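You operate a simulated robot arm through the tools that you are given. There is no shell and no other tool.

You run a simulated robot arm. Do the job below in one go: nothing can be reset, and whatever is moved stays where it is left.

TASK
Close the two open tins, wipe the wooden board clean and stand the pestle in its pot.
Fine: wipe with the small sponge and put it back. What is to be rubbed or washed off counts as gone when no trace of it is left.

It is judged by the outcome, as a careful person would: the job done as asked, and still so three seconds after it is handed in. It fails if anything else is knocked over, pushed out of place, dropped, spilled or broken.

THE ROBOT
A 6-joint arm with a two-finger parallel gripper, fixed in place. Base frame: the origin is at the foot of the arm, x ahead of it, y to its left, z up; the work surface is at about z = 780. Units: mm, rad, N and s.
With the tool pointing down near the work surface it reaches from about 440 to 860 mm from the base axis. Its first joint turns from -2.007 to 2.007 rad. Payload 4.2 kg.
The TCP is the grasp point between the finger pads, 23 mm short of the fingertips. In the tool frame z runs along the fingers and y along their closing line. The gripper opens to 94 mm. The fingers are 38 mm wide and 10 mm thick; the gripper's body (54 by 96 mm) begins 39 mm behind the TCP.
Orientation is that of the tool frame in the base frame, as a unit quaternion [w, x, y, z]. With the fingers straight down and closing along the base's y, the tool's x points along the base's -x, its y along +y and its z along -z.

THE INTERFACE
- The arm moves only by the tool apply_moves. Its argument "plan" is a list of rows, each an object of numbers (a shift or turn left out is 0, a gripper value left out holds the last): "x", "y", "z": the shift along the tool's x, y, z in mm; "ax", "ay", "az": the turn, a rotation vector about the tool's x, y, z in rad. In form: [{"x": .., "y": .., "z": .., "ax": .., "ay": .., "az": ..}, ...]. A call has 1 to 20 rows; each row is the pose to reach, as a shift and turn from the pose commanded when the call began, along the tool's axes at that moment. "hand" is the opening, from 0 (shut) to 1 (fully open), set as the call begins (left out, the last holds). A row lasts 0.2 s, in which the tool goes at most 50 mm and 0.15 rad; a call with a longer step from one row to the next is refused whole, and so is a gripper value outside its range. A pose out of reach is approached as far as the arm can. The call stops where the force on the tool passes 40 N (or 10 N more than at its start, if that is more) or the arm is blocked; 0.2 s more then pass. The fingers move at their own pace (about 108 mm/s each) and stop on an object; they squeeze with about 42 N. The grip force told is the motor's: it shows also when the fingers shut on nothing. Time passes only in rows, and 0.2 s behind the last, so rows that repeat a pose let the fingers close. It gives the time, the measured TCP pose, the force on the tool (base axes), the opening and the grip force at its end, in the units of the frame above (readings bear some noise), with the torque about the TCP (base axes, N m) and any sound that the robot's microphone picked up, and new pictures: "show" is both (left out), scene, wrist or none.
- Cameras (640 x 400 px; columns grow to the right, rows downward): "scene" is fixed at [54.1, -485.1, 1524.8]; the picture's right is [0.73, -0.69, 0.00], its down [-0.41, -0.44, -0.80] and it looks along [0.55, 0.58, -0.60] (base axes); focal length 369 px, centre (320, 200). "wrist" rides on the gripper at [86, 16, -75] in the tool frame; the picture's right is [-0.18, 0.98, 0.00], its down [-0.58, -0.11, -0.81] and it looks along [-0.79, -0.15, 0.59] (tool axes); focal length 243 px, centre (320, 200). There is no depth. A picture from a camera that has moved, and an enlarged one, comes with that camera's place and axes in the base frame and with its lens. The place of the scene camera against the robot may be out by one fixed shift of up to 25 mm in any direction.
- slide_trunk(by): slides the trunk up (or, below 0, down) by that many mm; the arm rides with it, the base frame stays. It gives what a move gives, with no picture.
- zoom(camera, box): a new picture of the part [left, top, right, bottom] of that camera's present view, enlarged. No time passes.
- hand_in(): hands the job in; it is judged then, once.

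Places have to be worked out from the pictures, the camera data and where the tool is seen. Open the gripper and draw the arm clear of the work before you hand the job in, unless the task says otherwise.

The tools are called after "Request:" by a JSON object that holds its "name" and its "arguments". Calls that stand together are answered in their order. apply_moves: Moves the arm, as the interface text tells. Its arguments: {"type":"object","properties":{"plan":{"type":"array"},"hand":{"type":"number"},"show":{"type":"string","enum":["both","scene","wrist","none"]}},"required":["plan"]} The other tools are called the same way: slide_trunk (by) slides the trunk up or down; zoom (camera, box) takes an enlarged picture of a part of a camera's view; hand_in () hands the job in.

At the start:

```text
time: 0.0
tool_pos: [594.8, -100.5, 1100.8]
orientation: [0.0, 0.0, 1.0, -0.001]
ft_force: [-0.3, 0.1, 0.2]
torque: [0.02, 0.02, 0.01]
gripper_width: 93.9
grasp_force: 0.1
trunk travel left (down, up): [-750.0, 240.0]
```

scene: 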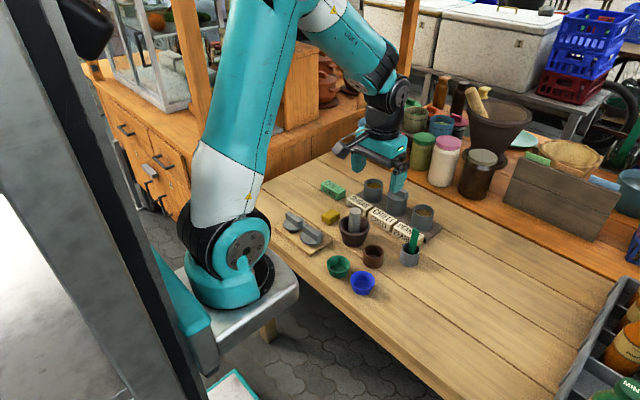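
wrist: 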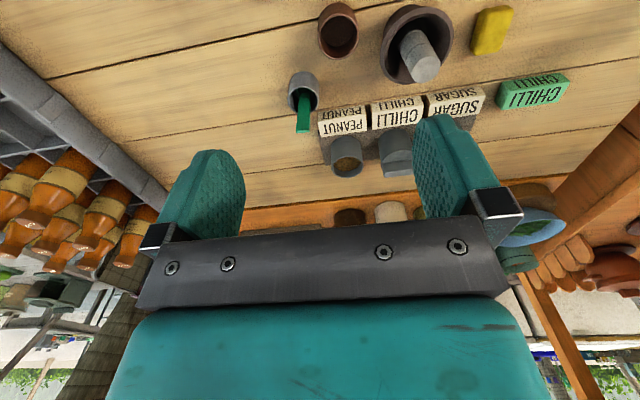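

I'll start by enlarging the scene picture around the work area to tell what the objects are.

Request:
{"name": "zoom", "arguments": {"camera": "scene", "box": [260, 160, 460, 300]}}

Request:
{"name": "zoom", "arguments": {"camera": "wrist", "box": [260, 0, 600, 240]}}

```text
2.86 times, centred on (360, 230) of scene
camera zoom: at [54.1, -485.1, 1524.8], right [0.73, -0.69, 0.0], down [-0.41, -0.44, -0.8], along [0.55, 0.58, -0.6], focal length 1055 px, centre (206, 114)
```

zoom: 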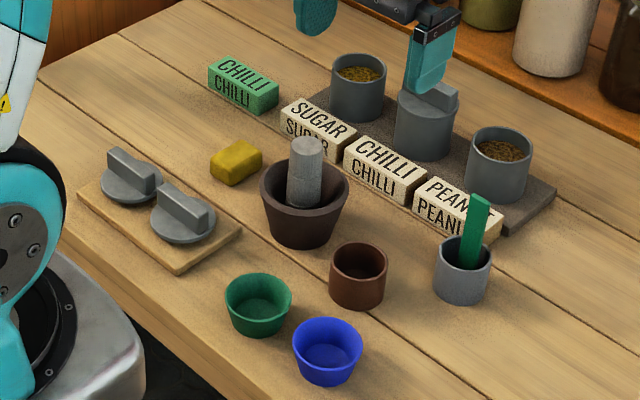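

```text
1.67 times, centred on (430, 120) of wrist
camera zoom: at [508.7, -85.2, 1175.5], right [0.18, 0.98, 0.0], down [0.58, -0.11, 0.81], along [0.79, -0.15, -0.59], focal length 404 px, centre (137, 333)
```

zoom: 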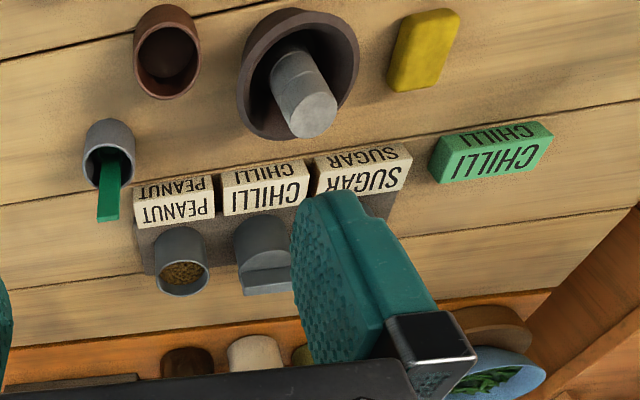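

The middle tin seems lidded, two lids lie on a light board, and a grey pestle leans in a bowl. I'll look closer at the boards and the back counter.

Request:
{"name": "zoom", "arguments": {"camera": "scene", "box": [270, 195, 350, 265]}}

Request:
{"name": "zoom", "arguments": {"camera": "scene", "box": [480, 120, 640, 250]}}

Request:
{"name": "zoom", "arguments": {"camera": "scene", "box": [340, 165, 450, 275]}}

Request:
{"name": "zoom", "arguments": {"camera": "scene", "box": [400, 70, 540, 200]}}

```text
5.71 times, centred on (310, 230) of scene
camera zoom: at [54.1, -485.1, 1524.8], right [0.73, -0.69, 0.0], down [-0.41, -0.44, -0.8], along [0.55, 0.58, -0.6], focal length 2110 px, centre (377, 29)
```

zoom: 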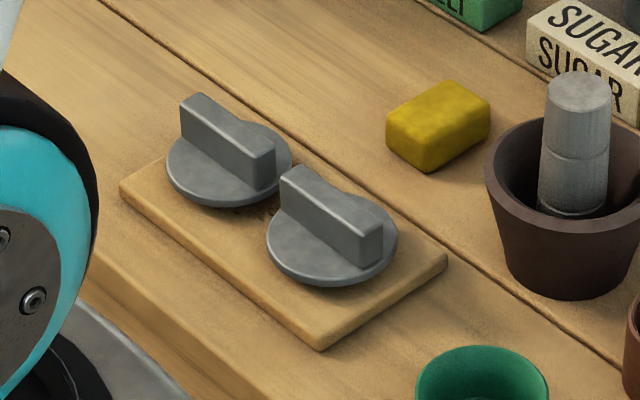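

```text
3.08 times, centred on (560, 185) of scene
camera zoom: at [54.1, -485.1, 1524.8], right [0.73, -0.69, 0.0], down [-0.41, -0.44, -0.8], along [0.55, 0.58, -0.6], focal length 1136 px, centre (-418, 246)
```

zoom: 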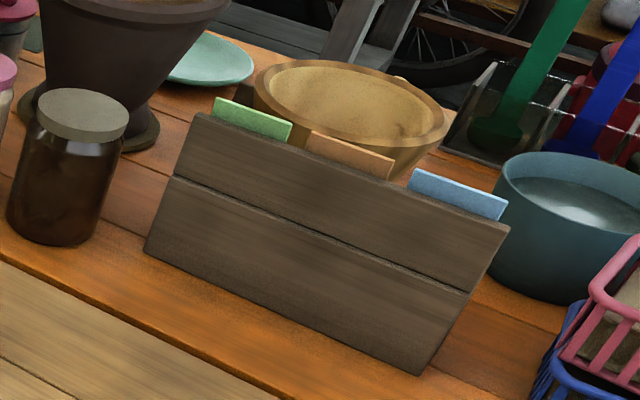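

```text
3.64 times, centred on (395, 220) of scene
camera zoom: at [54.1, -485.1, 1524.8], right [0.73, -0.69, 0.0], down [-0.41, -0.44, -0.8], along [0.55, 0.58, -0.6], focal length 1343 px, centre (47, 127)
```

zoom: 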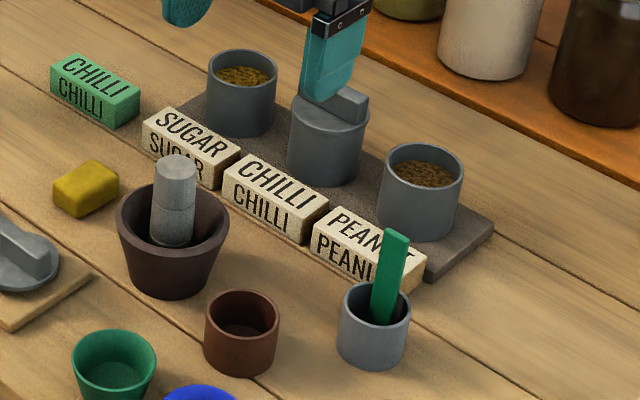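

```text
3.08 times, centred on (470, 135) of scene
camera zoom: at [54.1, -485.1, 1524.8], right [0.73, -0.69, 0.0], down [-0.41, -0.44, -0.8], along [0.55, 0.58, -0.6], focal length 1136 px, centre (-142, 400)
```

zoom: 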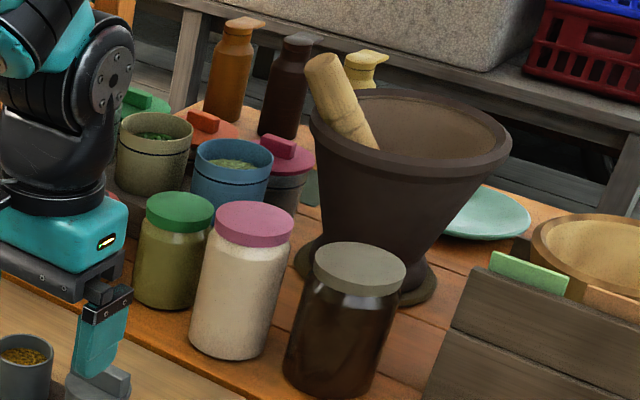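

Two lids lie on the light board with a dark smear below them; the sugar and peanut tins look open. I'll draw the tool back toward the base and left for a wrist view of the board and the rest, staying high.

Request:
{"name": "apply_moves", "arguments": {"plan": [{"x": 31, "y": 25}, {"x": 62, "y": 50}, {"x": 93, "y": 75}, {"x": 125, "y": 100}, {"x": 125, "y": 100}], "show": "both"}}

```text
time: 1.2
tool_pos: [469.8, 0.3, 1100.3]
orientation: [0.0, 0.0, 1.0, -0.001]
ft_force: [0.0, -0.1, 0.3]
torque: [0.01, 0.0, 0.06]
gripper_width: 93.9
grasp_force: 0.1
trunk travel left (down, up): [-750.0, 240.0]
camera wrist: at [383.5, 14.7, 1175.6], right [0.18, 0.98, 0.0], down [0.58, -0.11, 0.81], along [0.79, -0.15, -0.59], focal length 243 px, centre (320, 200)
```

scene: 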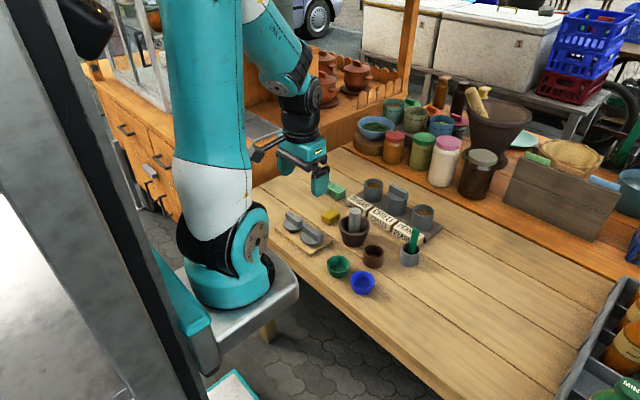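
wrist: 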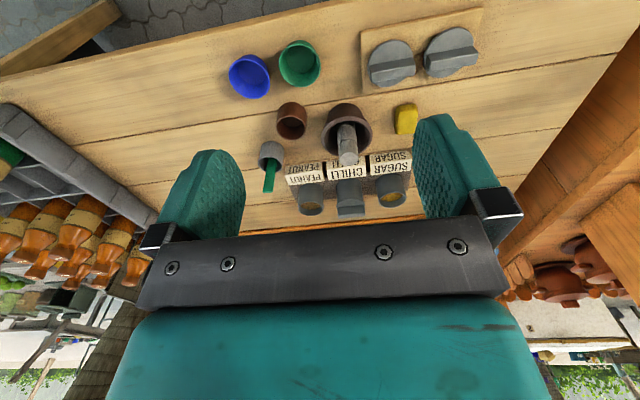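

Request:
{"name": "zoom", "arguments": {"camera": "wrist", "box": [340, 0, 500, 100]}}

Request:
{"name": "zoom", "arguments": {"camera": "wrist", "box": [220, 20, 440, 220]}}

Request:
{"name": "zoom", "arguments": {"camera": "scene", "box": [320, 165, 450, 255]}}

```text
4.00 times, centred on (420, 50) of wrist
camera zoom: at [383.5, 14.7, 1175.6], right [0.18, 0.98, 0.0], down [0.58, -0.11, 0.81], along [0.79, -0.15, -0.59], focal length 970 px, centre (-80, 800)
```

zoom: 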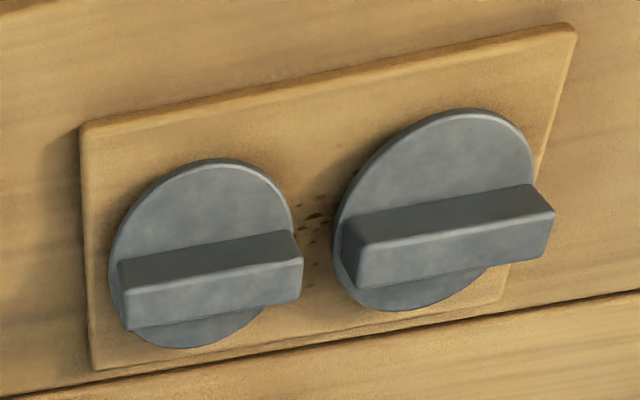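

```text
2.00 times, centred on (330, 120) of wrist
camera zoom: at [383.5, 14.7, 1175.6], right [0.18, 0.98, 0.0], down [0.58, -0.11, 0.81], along [0.79, -0.15, -0.59], focal length 485 px, centre (300, 360)
```

zoom: 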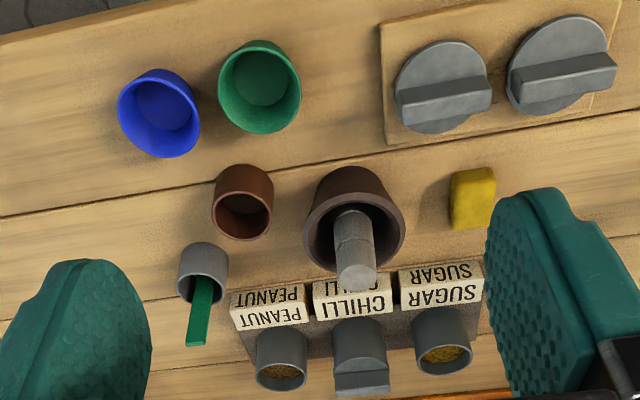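

```text
4.44 times, centred on (385, 210) of scene
camera zoom: at [54.1, -485.1, 1524.8], right [0.73, -0.69, 0.0], down [-0.41, -0.44, -0.8], along [0.55, 0.58, -0.6], focal length 1641 px, centre (31, 156)
```

zoom: 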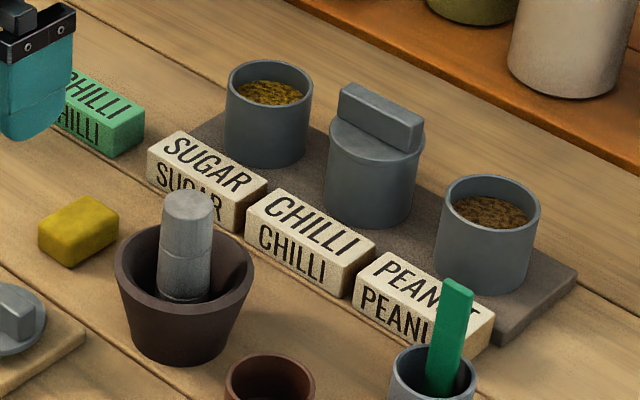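

The stain sits between and under the lids, so lids must come off first. I'll measure tins, lids, pestle and pot more closely in enlarged views.

Request:
{"name": "zoom", "arguments": {"camera": "scene", "box": [360, 172, 400, 202]}}

Request:
{"name": "zoom", "arguments": {"camera": "scene", "box": [400, 195, 450, 235]}}

Request:
{"name": "zoom", "arguments": {"camera": "scene", "box": [280, 205, 335, 250]}}

Request:
{"name": "zoom", "arguments": {"camera": "scene", "box": [335, 200, 395, 275]}}

Request:
{"name": "zoom", "arguments": {"camera": "wrist", "box": [290, 140, 420, 220]}}

Request:
{"name": "zoom", "arguments": {"camera": "wrist", "box": [240, 80, 440, 205]}}

```text
13.33 times, centred on (380, 187) of scene
camera zoom: at [54.1, -485.1, 1524.8], right [0.73, -0.69, 0.0], down [-0.41, -0.44, -0.8], along [0.55, 0.58, -0.6], focal length 4924 px, centre (-480, 373)
```

zoom: 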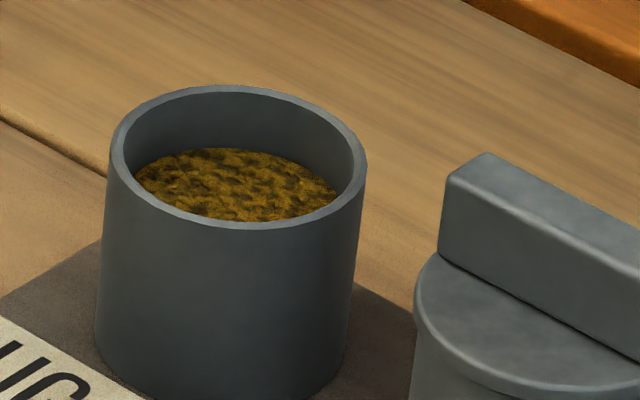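

```text
10.00 times, centred on (425, 215) of scene
camera zoom: at [54.1, -485.1, 1524.8], right [0.73, -0.69, 0.0], down [-0.41, -0.44, -0.8], along [0.55, 0.58, -0.6], focal length 3693 px, centre (-730, 50)
```

zoom: 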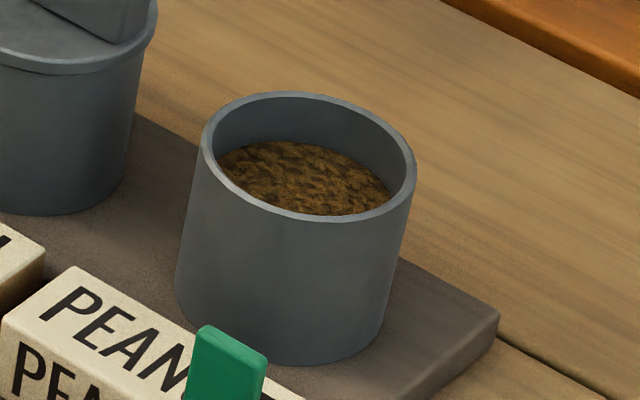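

```text
8.89 times, centred on (308, 228) of scene
camera zoom: at [54.1, -485.1, 1524.8], right [0.73, -0.69, 0.0], down [-0.41, -0.44, -0.8], along [0.55, 0.58, -0.6], focal length 3282 px, centre (431, -44)
```

zoom: 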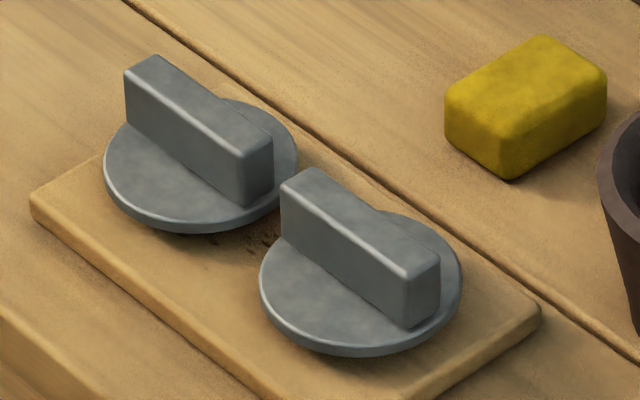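

```text
5.33 times, centred on (365, 238) of scene
camera zoom: at [54.1, -485.1, 1524.8], right [0.73, -0.69, 0.0], down [-0.41, -0.44, -0.8], along [0.55, 0.58, -0.6], focal length 1970 px, centre (80, 0)
```

zoom: 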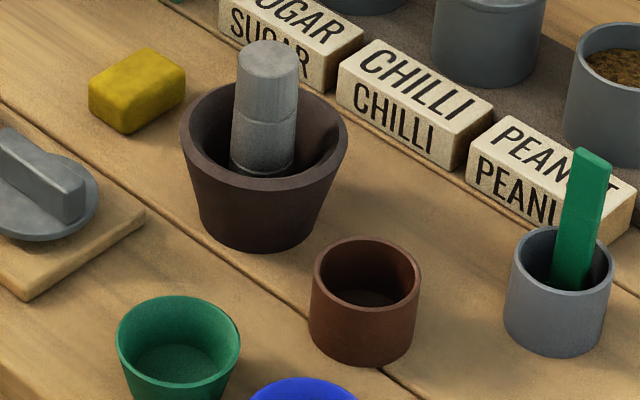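

```text
4.92 times, centred on (355, 180) of wrist
camera zoom: at [383.5, 14.7, 1175.6], right [0.18, 0.98, 0.0], down [0.58, -0.11, 0.81], along [0.79, -0.15, -0.59], focal length 1194 px, centre (148, 298)
```

zoom: 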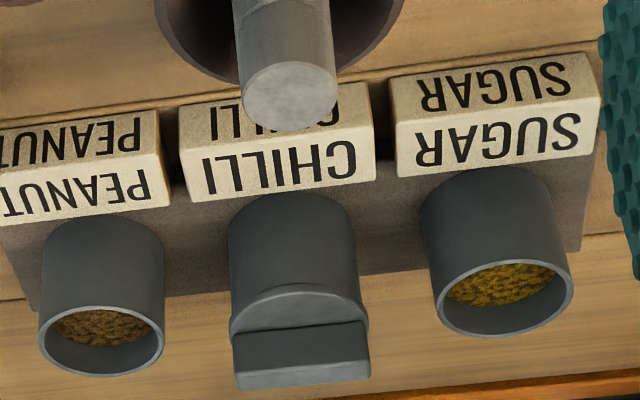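

```text
3.20 times, centred on (340, 142) of wrist
camera zoom: at [383.5, 14.7, 1175.6], right [0.18, 0.98, 0.0], down [0.58, -0.11, 0.81], along [0.79, -0.15, -0.59], focal length 776 px, centre (256, 384)
```

zoom: 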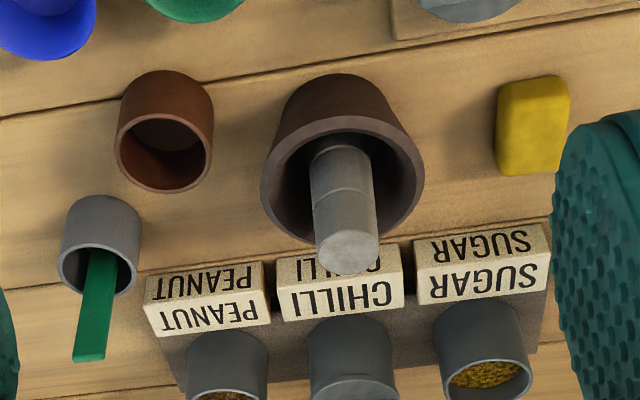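

The lids' bar handles run along base y (I judge lid A near (572, 87), lid B near (572, 168), handle tops about z 825), and the tins stand near x 841, y ±95, rims about z 855. I'll turn the tool a quarter turn so the fingers close along base x and stop above lid A.

Request:
{"name": "apply_moves", "arguments": {"plan": [{"x": -9.3, "y": 7.9, "z": 10, "az": 0.1428}, {"x": -18.6, "y": 15.8, "z": 20, "az": 0.2856}, {"x": -27.9, "y": 23.7, "z": 35, "az": 0.4284}, {"x": -37.2, "y": 31.6, "z": 50, "az": 0.5712}, {"x": -46.5, "y": 39.5, "z": 65, "az": 0.714}, {"x": -55.8, "y": 47.4, "z": 80, "az": 0.8568}, {"x": -65.1, "y": 55.3, "z": 95, "az": 0.9996}, {"x": -74.4, "y": 63.2, "z": 110, "az": 1.1424}, {"x": -83.7, "y": 71.1, "z": 125, "az": 1.2852}, {"x": -93, "y": 79, "z": 140, "az": 1.428}, {"x": -102.2, "y": 86.7, "z": 150, "az": 1.5708}, {"x": -102.2, "y": 86.7, "z": 150, "az": 1.5708}], "show": "both"}}

```text
time: 3.8
tool_pos: [571.7, 86.7, 951.1]
orientation: [-0.001, 0.708, 0.707, 0.0]
ft_force: [0.3, 0.1, -0.9]
torque: [0.0, -0.01, 0.01]
gripper_width: 93.9
grasp_force: 0.0
trunk travel left (down, up): [-750.0, 240.0]
camera wrist: at [588.6, 172.6, 1025.1], right [0.98, -0.19, 0.0], down [-0.11, -0.58, 0.81], along [-0.15, -0.79, -0.59], focal length 243 px, centre (320, 200)
```

scene: 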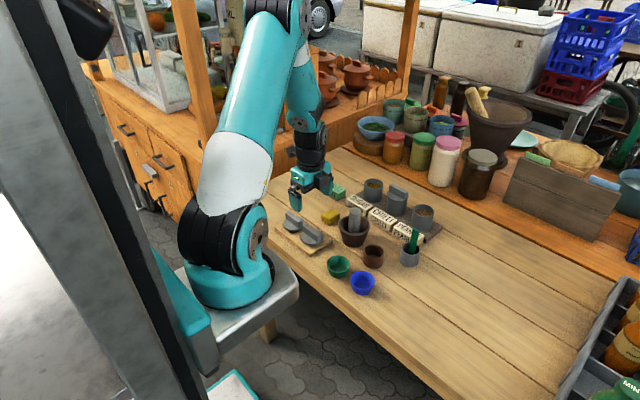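
wrist: 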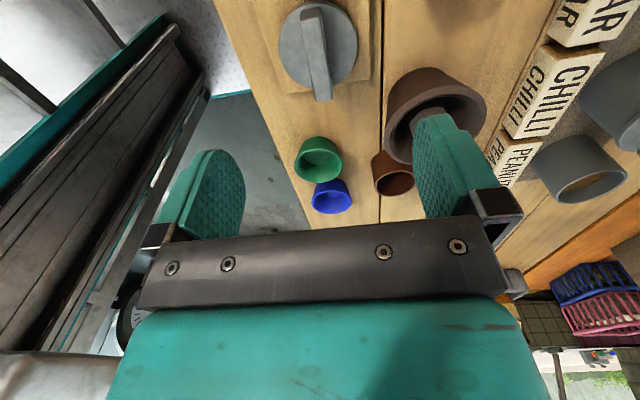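

Lid A projects to about (572, 87.5), agreeing with my estimate. I'll enlarge it to check the handle's line and height before descending.

Request:
{"name": "zoom", "arguments": {"camera": "wrist", "box": [250, 0, 410, 110]}}

Request:
{"name": "zoom", "arguments": {"camera": "wrist", "box": [350, 40, 640, 220]}}

```text
3.64 times, centred on (330, 55) of wrist
camera zoom: at [588.6, 172.6, 1025.1], right [0.98, -0.19, 0.0], down [-0.11, -0.58, 0.81], along [-0.15, -0.79, -0.59], focal length 882 px, centre (284, 727)
```

zoom: 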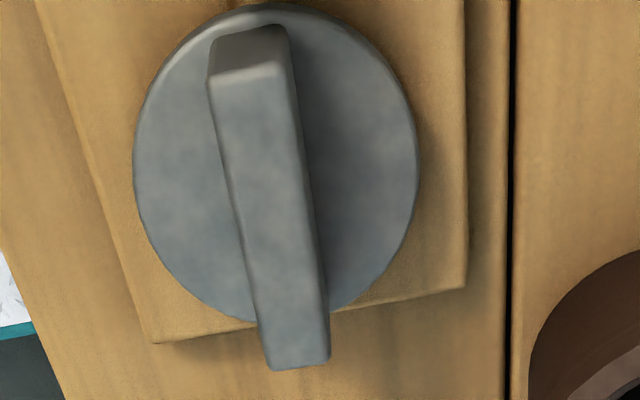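

```text
2.21 times, centred on (495, 130) of wrist
camera zoom: at [588.6, 172.6, 1025.1], right [0.98, -0.19, 0.0], down [-0.11, -0.58, 0.81], along [-0.15, -0.79, -0.59], focal length 535 px, centre (-66, 354)
```

zoom: 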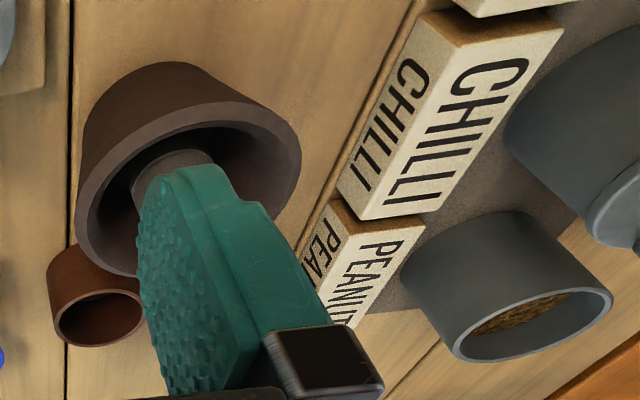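

The handle is centred near (571, 86) and runs along y, with the disc top about z 799. I'll lower straight down so the fingertips stop just above the disc.

Request:
{"name": "apply_moves", "arguments": {"plan": [{"z": 30}, {"z": 60}, {"z": 90}, {"z": 110}, {"z": 122, "y": -1, "x": -0.7}, {"z": 122, "y": -1, "x": -0.7}], "show": "wrist"}}

```text
time: 5.2
tool_pos: [570.0, 87.3, 827.6]
orientation: [0.0, 0.708, 0.707, 0.0]
ft_force: [-0.1, 0.9, -0.3]
torque: [0.03, 0.0, -0.01]
gripper_width: 93.9
grasp_force: 0.0
trunk travel left (down, up): [-750.0, 240.0]
camera wrist: at [587.2, 172.6, 902.7], right [0.98, -0.18, 0.0], down [-0.11, -0.58, 0.81], along [-0.15, -0.79, -0.59], focal length 243 px, centre (320, 200)
```

wrist: 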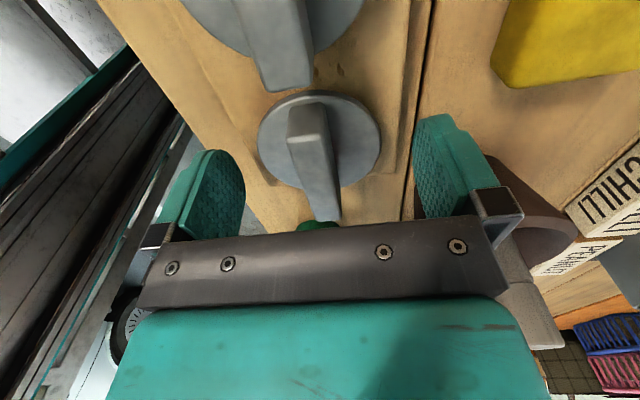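

The handle sits centrally between the pads. Closing now.

Request:
{"name": "apply_moves", "arguments": {"plan": [{"z": 0}, {"z": 0}, {"z": 0}, {"z": 0}], "hand": 0, "show": "wrist"}}

```text
time: 6.2
tool_pos: [571.8, 87.1, 829.7]
orientation: [0.001, 0.706, 0.708, 0.001]
ft_force: [5.9, 0.8, 15.0]
torque: [-0.01, -0.22, 0.05]
gripper_width: 14.5
grasp_force: 42.4
trunk travel left (down, up): [-750.0, 240.0]
camera wrist: at [588.0, 172.8, 904.1], right [0.98, -0.18, 0.0], down [-0.11, -0.58, 0.81], along [-0.15, -0.79, -0.59], focal length 243 px, centre (320, 200)
```

wrist: 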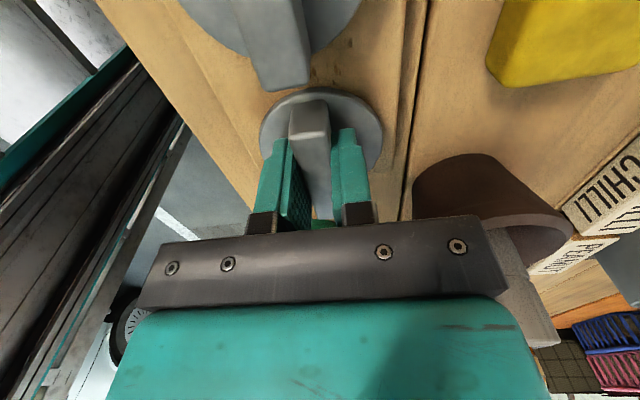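

The handle is gripped (14.5 mm wide). I'll lift it straight up and look at how it sits in the hand and what is under it.

Request:
{"name": "apply_moves", "arguments": {"plan": [{"z": -5}, {"z": -15}, {"z": -40}, {"z": -80}, {"z": -120}, {"z": -160}, {"z": -160}], "show": "both"}}

```text
time: 7.8
tool_pos: [569.9, 84.4, 990.3]
orientation: [-0.001, 0.707, 0.707, 0.0]
ft_force: [0.2, 1.1, 0.5]
torque: [0.03, 0.03, -0.03]
gripper_width: 14.8
grasp_force: 41.9
trunk travel left (down, up): [-750.0, 240.0]
camera wrist: at [586.6, 171.4, 1064.8], right [0.98, -0.18, 0.0], down [-0.11, -0.58, 0.81], along [-0.15, -0.79, -0.59], focal length 243 px, centre (320, 200)
```

scene: 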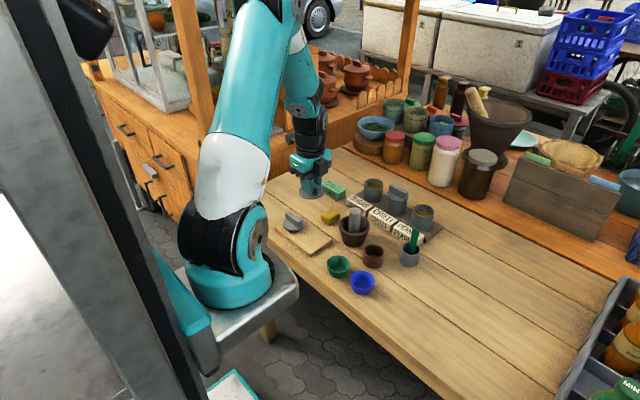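
wrist: 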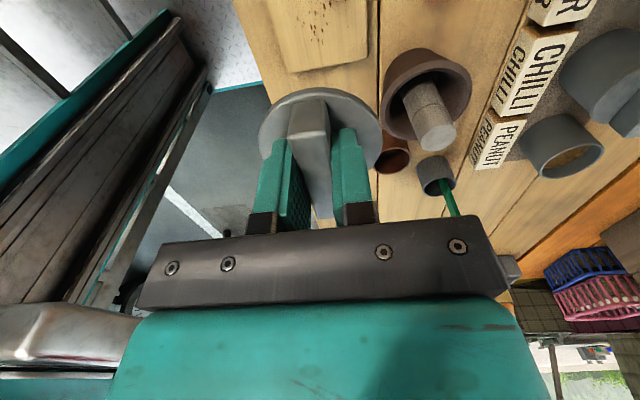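

The lid is in the hand. I'll enlarge it in both views to see its underside and centre relative to the tool.

Request:
{"name": "zoom", "arguments": {"camera": "wrist", "box": [240, 80, 400, 180]}}

Request:
{"name": "zoom", "arguments": {"camera": "scene", "box": [275, 145, 355, 255]}}

Request:
{"name": "zoom", "arguments": {"camera": "wrist", "box": [380, 0, 640, 220]}}

```text
4.00 times, centred on (320, 130) of wrist
camera zoom: at [586.6, 171.4, 1064.8], right [0.98, -0.18, 0.0], down [-0.11, -0.58, 0.81], along [-0.15, -0.79, -0.59], focal length 970 px, centre (320, 480)
```

zoom: 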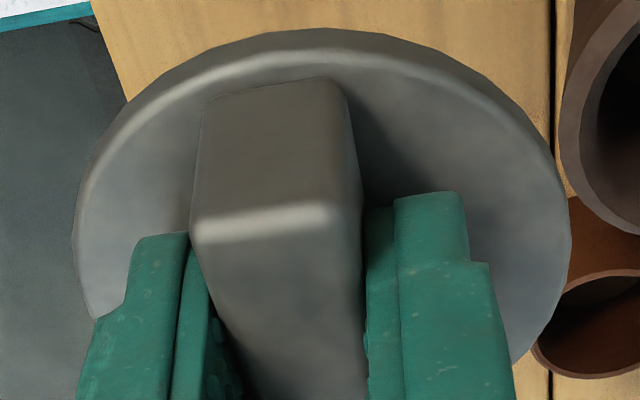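

```text
3.64 times, centred on (315, 200) of scene
camera zoom: at [54.1, -485.1, 1524.8], right [0.73, -0.69, 0.0], down [-0.41, -0.44, -0.8], along [0.55, 0.58, -0.6], focal length 1343 px, centre (338, 200)
```

zoom: 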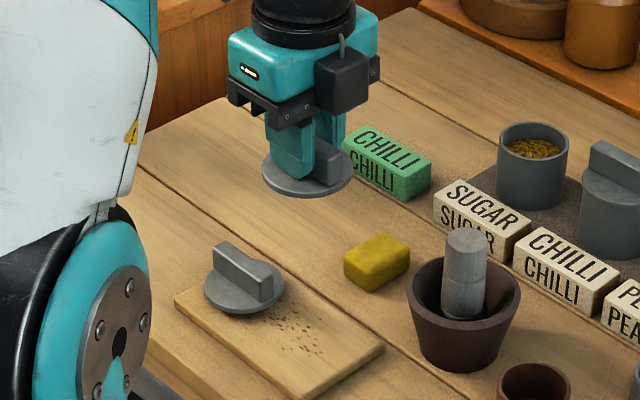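

```text
1.82 times, centred on (510, 110) of wrist
camera zoom: at [586.6, 171.4, 1064.8], right [0.98, -0.18, 0.0], down [-0.11, -0.58, 0.81], along [-0.15, -0.79, -0.59], focal length 441 px, centre (-26, 364)
```

zoom: 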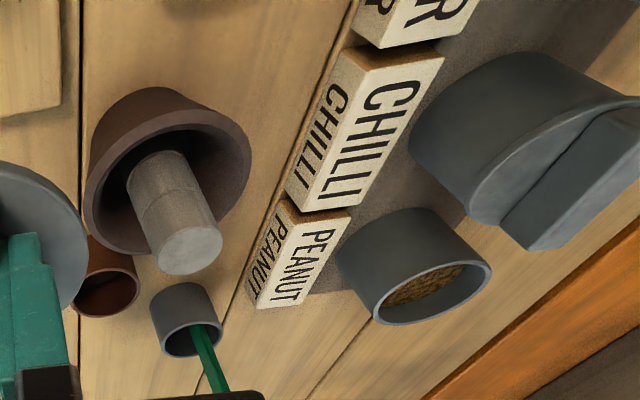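

The lid hangs centred under the tool, level. I'll carry it at this height to above the sugar tin, near (841, 88), and look down at the tin's rim.

Request:
{"name": "apply_moves", "arguments": {"plan": [{"y": 40}, {"y": 85}, {"y": 130}, {"y": 175}, {"y": 220}, {"y": 255}, {"y": 270, "x": 2}, {"y": 270, "x": 2}, {"y": 270, "x": 2}], "show": "both"}}

```text
time: 9.8
tool_pos: [842.5, 87.1, 988.6]
orientation: [0.001, 0.707, 0.707, 0.0]
ft_force: [-0.1, -0.1, 0.2]
torque: [0.01, 0.01, 0.0]
gripper_width: 15.1
grasp_force: 41.6
trunk travel left (down, up): [-750.0, 240.0]
camera wrist: at [857.8, 173.8, 1064.0], right [0.98, -0.18, 0.0], down [-0.11, -0.58, 0.81], along [-0.15, -0.79, -0.59], focal length 243 px, centre (320, 200)
```

scene: 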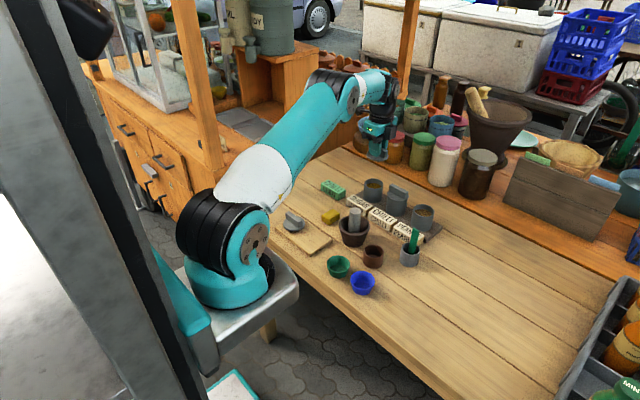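
wrist: 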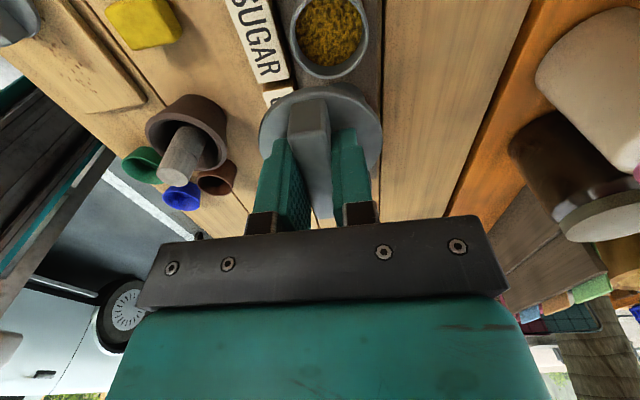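

The pose is reached and the sugar tin's rim shows above the lid in the picture. I'll enlarge it to measure its centre.

Request:
{"name": "zoom", "arguments": {"camera": "wrist", "box": [240, 0, 400, 100]}}

Request:
{"name": "zoom", "arguments": {"camera": "scene", "box": [330, 110, 430, 220]}}

```text
4.00 times, centred on (320, 50) of wrist
camera zoom: at [857.8, 173.8, 1064.0], right [0.98, -0.18, 0.0], down [-0.11, -0.58, 0.81], along [-0.15, -0.79, -0.59], focal length 970 px, centre (320, 800)
```

zoom: 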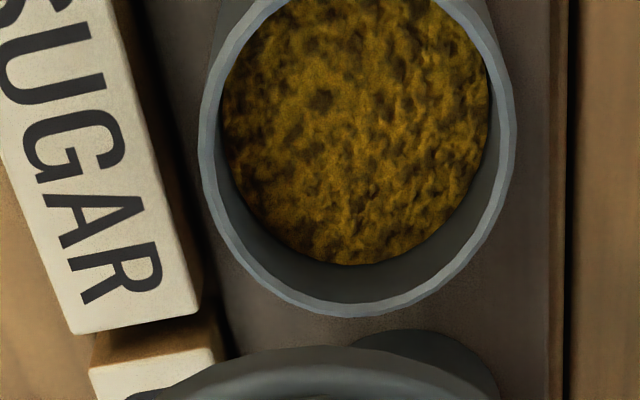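

```text
3.64 times, centred on (380, 165) of scene
camera zoom: at [54.1, -485.1, 1524.8], right [0.73, -0.69, 0.0], down [-0.41, -0.44, -0.8], along [0.55, 0.58, -0.6], focal length 1343 px, centre (102, 327)
```

zoom: 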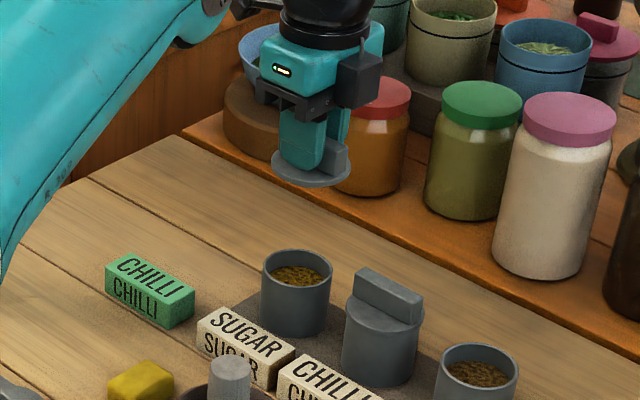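

From the rim ellipse I judge the sugar tin's centre near x 850, y 94–97, rim z about 850–856. I'll go lower and shift toward it to refine with a second view.

Request:
{"name": "apply_moves", "arguments": {"plan": [{"y": 4, "x": 2, "z": 25}, {"y": 8, "x": 3, "z": 54}, {"y": 8, "x": 3, "z": 54}], "show": "both"}}

Request:
{"name": "zoom", "arguments": {"camera": "wrist", "box": [240, 0, 400, 100]}}

Request:
{"name": "zoom", "arguments": {"camera": "scene", "box": [340, 130, 420, 210]}}

```text
time: 10.6
tool_pos: [850.5, 91.1, 934.9]
orientation: [0.0, 0.707, 0.707, -0.001]
ft_force: [0.6, 0.6, 0.2]
torque: [0.0, 0.01, -0.01]
gripper_width: 15.2
grasp_force: 41.8
trunk travel left (down, up): [-750.0, 240.0]
camera wrist: at [865.8, 177.3, 1009.8], right [0.98, -0.18, 0.0], down [-0.11, -0.58, 0.81], along [-0.15, -0.79, -0.59], focal length 243 px, centre (320, 200)
```

scene: 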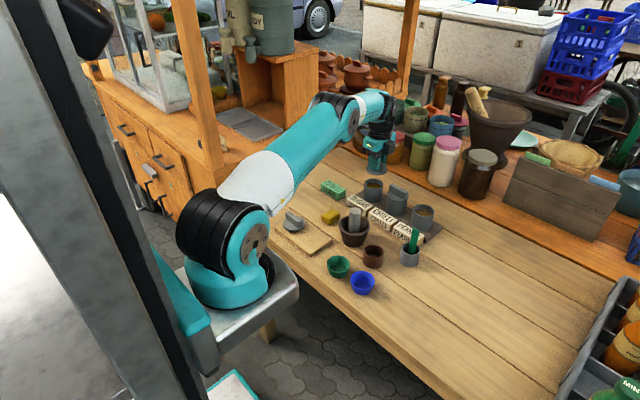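
wrist: 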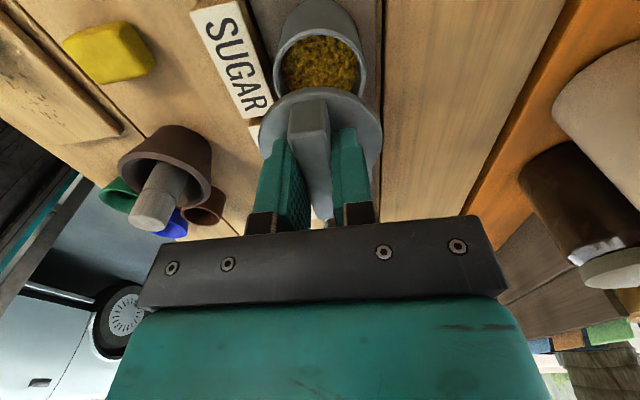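

```text
4.00 times, centred on (320, 50) of wrist
camera zoom: at [865.8, 177.3, 1009.8], right [0.98, -0.18, 0.0], down [-0.11, -0.58, 0.81], along [-0.15, -0.79, -0.59], focal length 970 px, centre (320, 800)
```

zoom: 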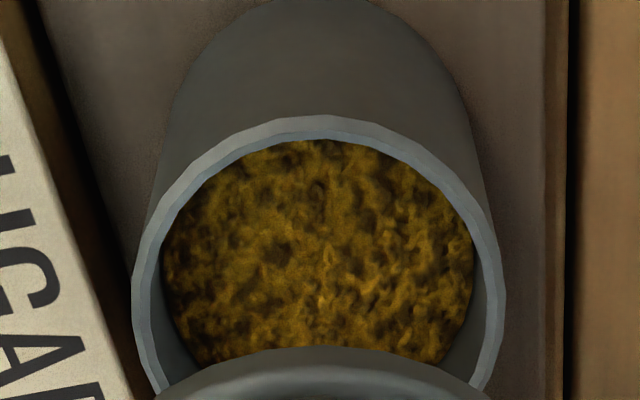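

```text
5.00 times, centred on (380, 170) of scene
camera zoom: at [54.1, -485.1, 1524.8], right [0.73, -0.69, 0.0], down [-0.41, -0.44, -0.8], along [0.55, 0.58, -0.6], focal length 1846 px, centre (20, 350)
```

zoom: 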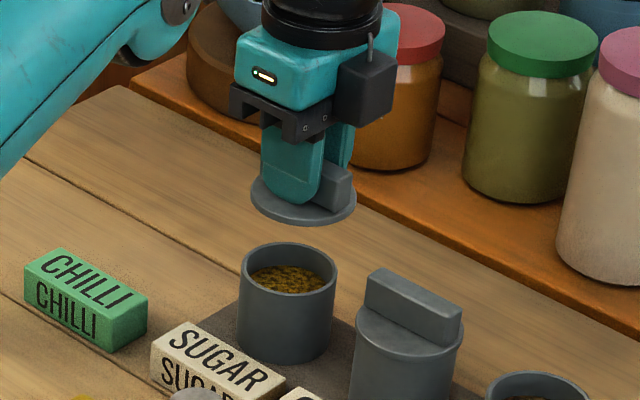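

Two views agree: the sugar tin's centre is about (849.7, 94.9), rim z about 851, and the held lid's disc is centred on the tool with its top 26 mm below the TCP. I'll align and lower to just above the rim.

Request:
{"name": "apply_moves", "arguments": {"plan": [{"y": 0.5, "x": 4.3}, {"y": 0.5, "x": 4.3, "z": 15}, {"y": 0.5, "x": 4.3, "z": 33}, {"y": 0.5, "x": 4.3, "z": 33}], "show": "both"}}

Request:
{"name": "zoom", "arguments": {"camera": "wrist", "box": [240, 30, 400, 130]}}

Request:
{"name": "zoom", "arguments": {"camera": "scene", "box": [350, 150, 410, 210]}}

```text
time: 11.6
tool_pos: [850.7, 95.0, 902.0]
orientation: [0.0, 0.707, 0.707, 0.0]
ft_force: [0.0, -0.3, -0.3]
torque: [0.01, -0.03, 0.02]
gripper_width: 15.0
grasp_force: 41.9
trunk travel left (down, up): [-750.0, 240.0]
camera wrist: at [866.6, 181.4, 976.8], right [0.98, -0.18, 0.0], down [-0.11, -0.58, 0.81], along [-0.15, -0.79, -0.59], focal length 243 px, centre (320, 200)
```

scene: 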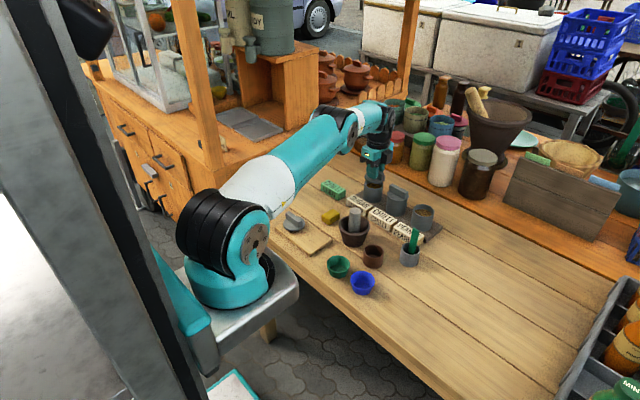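
wrist: 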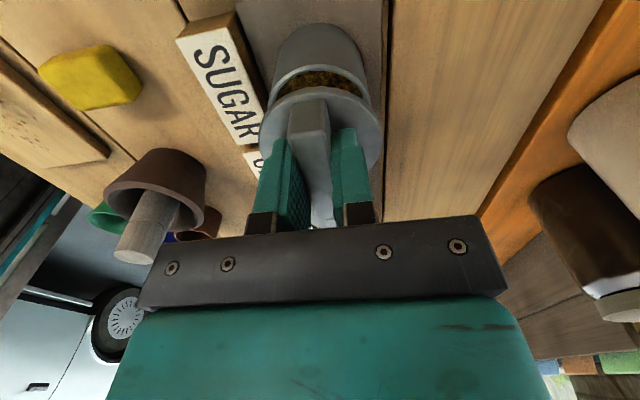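

```text
4.00 times, centred on (320, 80) of wrist
camera zoom: at [866.6, 181.4, 976.8], right [0.98, -0.18, 0.0], down [-0.11, -0.58, 0.81], along [-0.15, -0.79, -0.59], focal length 970 px, centre (320, 680)
```

zoom: 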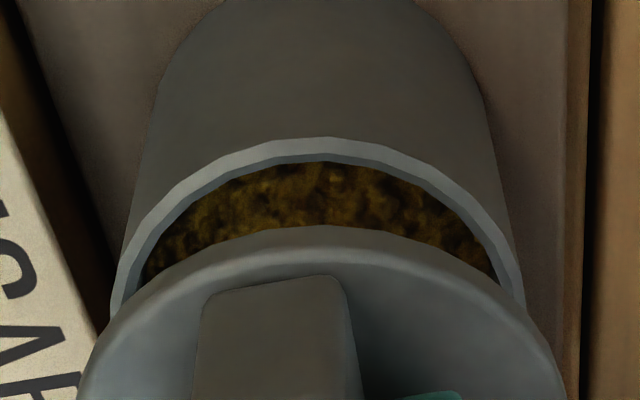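

```text
6.67 times, centred on (380, 180) of scene
camera zoom: at [54.1, -485.1, 1524.8], right [0.73, -0.69, 0.0], down [-0.41, -0.44, -0.8], along [0.55, 0.58, -0.6], focal length 2462 px, centre (-80, 333)
```

zoom: 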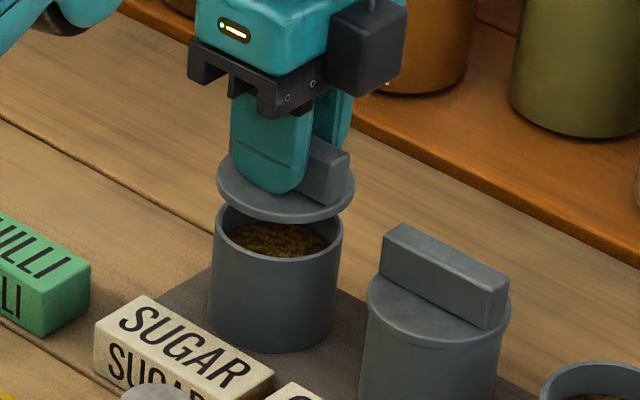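

The rim and lid line up within about half a millimetre in the wrist view. I'll lower in small steps watching the force.

Request:
{"name": "apply_moves", "arguments": {"plan": [{"z": 5}, {"z": 10}, {"z": 14}, {"z": 14}], "show": "both"}}

Request:
{"name": "zoom", "arguments": {"camera": "scene", "box": [350, 150, 410, 210]}}

Request:
{"name": "zoom", "arguments": {"camera": "wrist", "box": [240, 30, 400, 130]}}

```text
time: 12.6
tool_pos: [849.7, 96.1, 886.7]
orientation: [-0.001, 0.707, 0.707, 0.0]
ft_force: [0.3, -0.2, -1.2]
torque: [0.03, 0.03, 0.04]
gripper_width: 14.9
grasp_force: 41.9
trunk travel left (down, up): [-750.0, 240.0]
camera wrist: at [866.4, 181.5, 962.3], right [0.98, -0.18, 0.0], down [-0.11, -0.58, 0.81], along [-0.15, -0.79, -0.59], focal length 243 px, centre (320, 200)
```

scene: 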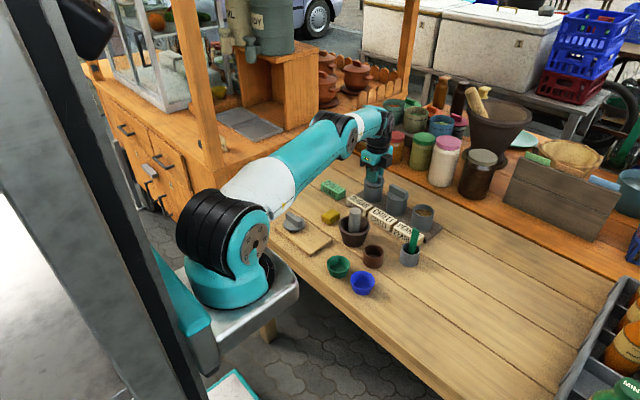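
wrist: 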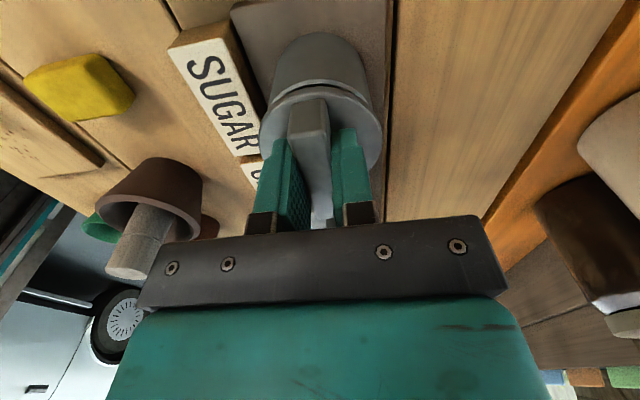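

```text
6.67 times, centred on (380, 180) of scene
camera zoom: at [54.1, -485.1, 1524.8], right [0.73, -0.69, 0.0], down [-0.41, -0.44, -0.8], along [0.55, 0.58, -0.6], focal length 2462 px, centre (-80, 333)
```

zoom: 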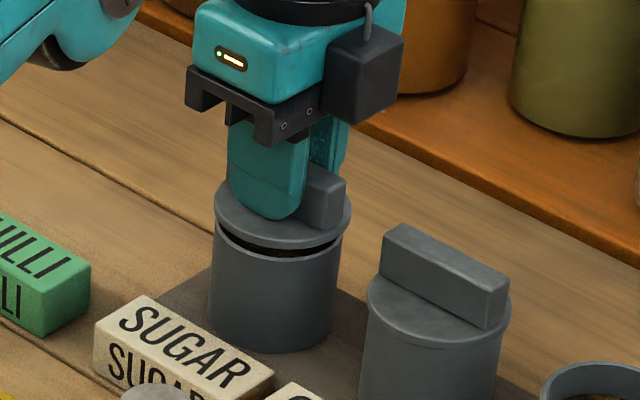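

```text
4.00 times, centred on (320, 80) of wrist
camera zoom: at [866.4, 181.5, 962.3], right [0.98, -0.18, 0.0], down [-0.11, -0.58, 0.81], along [-0.15, -0.79, -0.59], focal length 970 px, centre (320, 680)
```

zoom: 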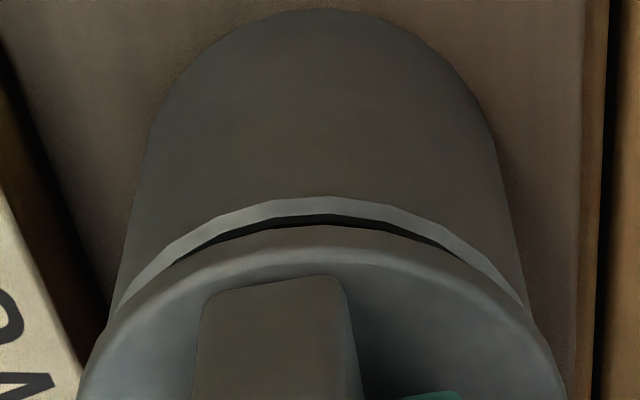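

The lid hangs a few millimetres above the rim, centred. Lowering the last bit in short steps.

Request:
{"name": "apply_moves", "arguments": {"plan": [{"z": 2}, {"z": 4}, {"z": 4}], "show": "none"}}

```text
time: 13.4
tool_pos: [849.4, 95.1, 882.4]
orientation: [-0.001, 0.707, 0.708, 0.0]
ft_force: [0.8, 0.2, -0.1]
torque: [0.02, 0.0, 0.03]
gripper_width: 14.9
grasp_force: 42.1
trunk travel left (down, up): [-750.0, 240.0]
```

Request:
{"name": "apply_moves", "arguments": {"plan": [{"z": 1.5}, {"z": 3}, {"z": 3}], "show": "wrist"}}

Request:
{"name": "zoom", "arguments": {"camera": "scene", "box": [350, 150, 410, 210]}}

```text
time: 14.2
tool_pos: [849.8, 95.4, 880.8]
orientation: [0.001, 0.706, 0.708, 0.001]
ft_force: [-0.7, 2.5, 5.2]
torque: [-0.04, -0.03, -0.01]
gripper_width: 15.1
grasp_force: 41.9
trunk travel left (down, up): [-750.0, 240.0]
camera wrist: at [866.2, 181.4, 956.1], right [0.98, -0.18, 0.0], down [-0.11, -0.58, 0.81], along [-0.15, -0.79, -0.59], focal length 243 px, centre (320, 200)
```

wrist: 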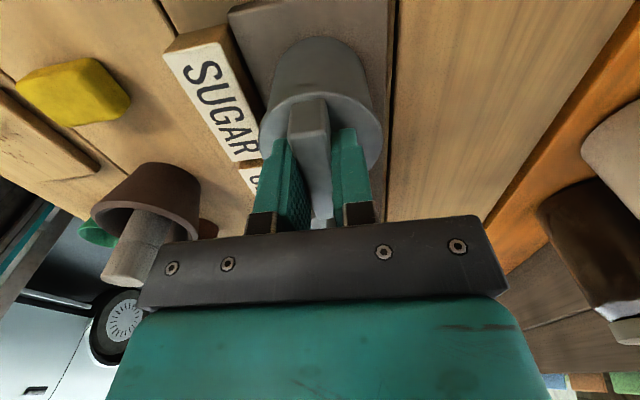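

```text
6.67 times, centred on (380, 180) of scene
camera zoom: at [54.1, -485.1, 1524.8], right [0.73, -0.69, 0.0], down [-0.41, -0.44, -0.8], along [0.55, 0.58, -0.6], focal length 2462 px, centre (-80, 333)
```

zoom: 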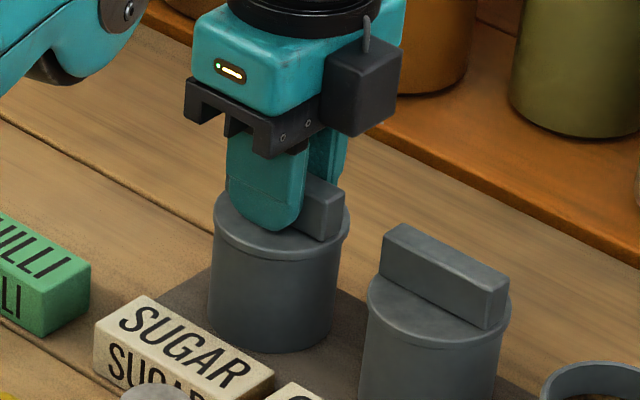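

The lid touches the rim with about 5 N and looks seated like the middle tin's. I'll press slightly to confirm it is down.

Request:
{"name": "apply_moves", "arguments": {"plan": [{"z": 1}, {"z": 1.5}], "show": "none"}}

Request:
{"name": "zoom", "arguments": {"camera": "wrist", "box": [240, 30, 400, 130]}}

```text
time: 14.8
tool_pos: [850.5, 95.5, 880.9]
orientation: [0.0, 0.707, 0.707, 0.002]
ft_force: [-1.2, 5.9, 14.7]
torque: [-0.16, -0.06, 0.03]
gripper_width: 14.9
grasp_force: 42.4
trunk travel left (down, up): [-750.0, 240.0]
```

```text
4.00 times, centred on (320, 80) of wrist
camera zoom: at [866.1, 181.7, 955.7], right [0.98, -0.18, 0.0], down [-0.11, -0.58, 0.81], along [-0.14, -0.79, -0.59], focal length 970 px, centre (320, 680)
```

zoom: 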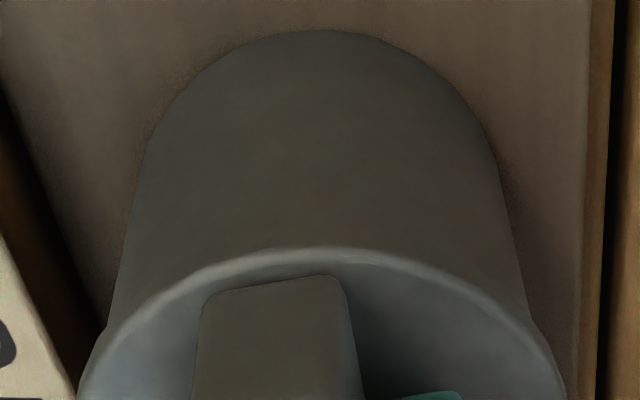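

It is firmly seated (no further travel at 15 N). I'll ease off the pressure and open the fingers.

Request:
{"name": "apply_moves", "arguments": {"plan": [{"z": -1}, {"z": -2}, {"z": -2}], "show": "none"}}

Request:
{"name": "apply_moves", "arguments": {"plan": [{"z": 0}, {"z": 0}, {"z": -1}], "hand": 0.5, "show": "both"}}

Request:
{"name": "zoom", "arguments": {"camera": "scene", "box": [350, 150, 410, 210]}}

```text
time: 15.6
tool_pos: [850.7, 95.9, 880.6]
orientation: [0.0, 0.707, 0.708, -0.001]
ft_force: [5.3, 10.0, 4.9]
torque: [0.21, -0.11, 0.01]
gripper_width: 14.9
grasp_force: 42.4
trunk travel left (down, up): [-750.0, 240.0]
```

```text
time: 16.4
tool_pos: [849.2, 94.5, 880.9]
orientation: [0.0, 0.706, 0.708, -0.001]
ft_force: [-0.3, -0.1, 0.6]
torque: [-0.02, -0.01, -0.03]
gripper_width: 47.2
grasp_force: 0.1
trunk travel left (down, up): [-750.0, 240.0]
camera wrist: at [865.9, 180.7, 956.4], right [0.98, -0.18, 0.0], down [-0.11, -0.58, 0.81], along [-0.15, -0.79, -0.59], focal length 243 px, centre (320, 200)
```

scene: 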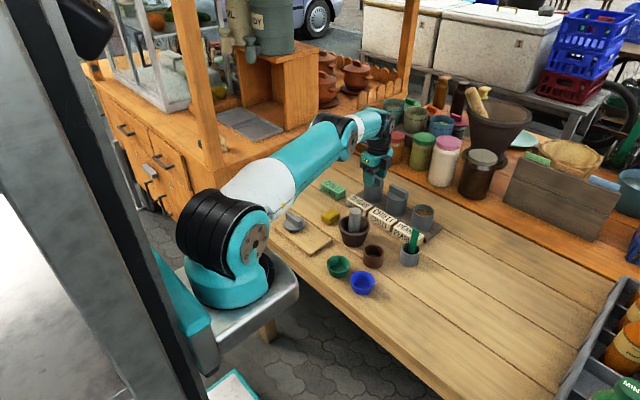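
wrist: 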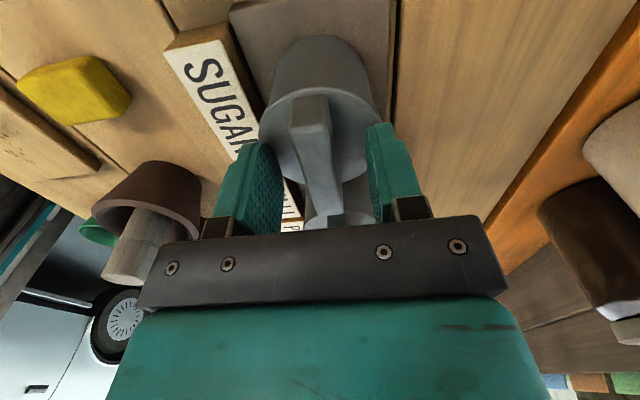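

```text
6.67 times, centred on (380, 180) of scene
camera zoom: at [54.1, -485.1, 1524.8], right [0.73, -0.69, 0.0], down [-0.41, -0.44, -0.8], along [0.55, 0.58, -0.6], focal length 2462 px, centre (-80, 333)
```

zoom: 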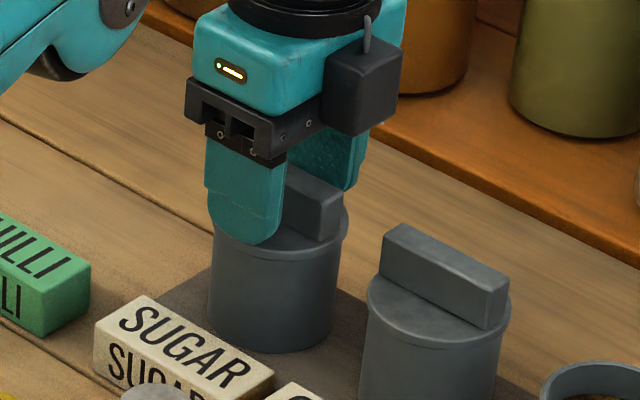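

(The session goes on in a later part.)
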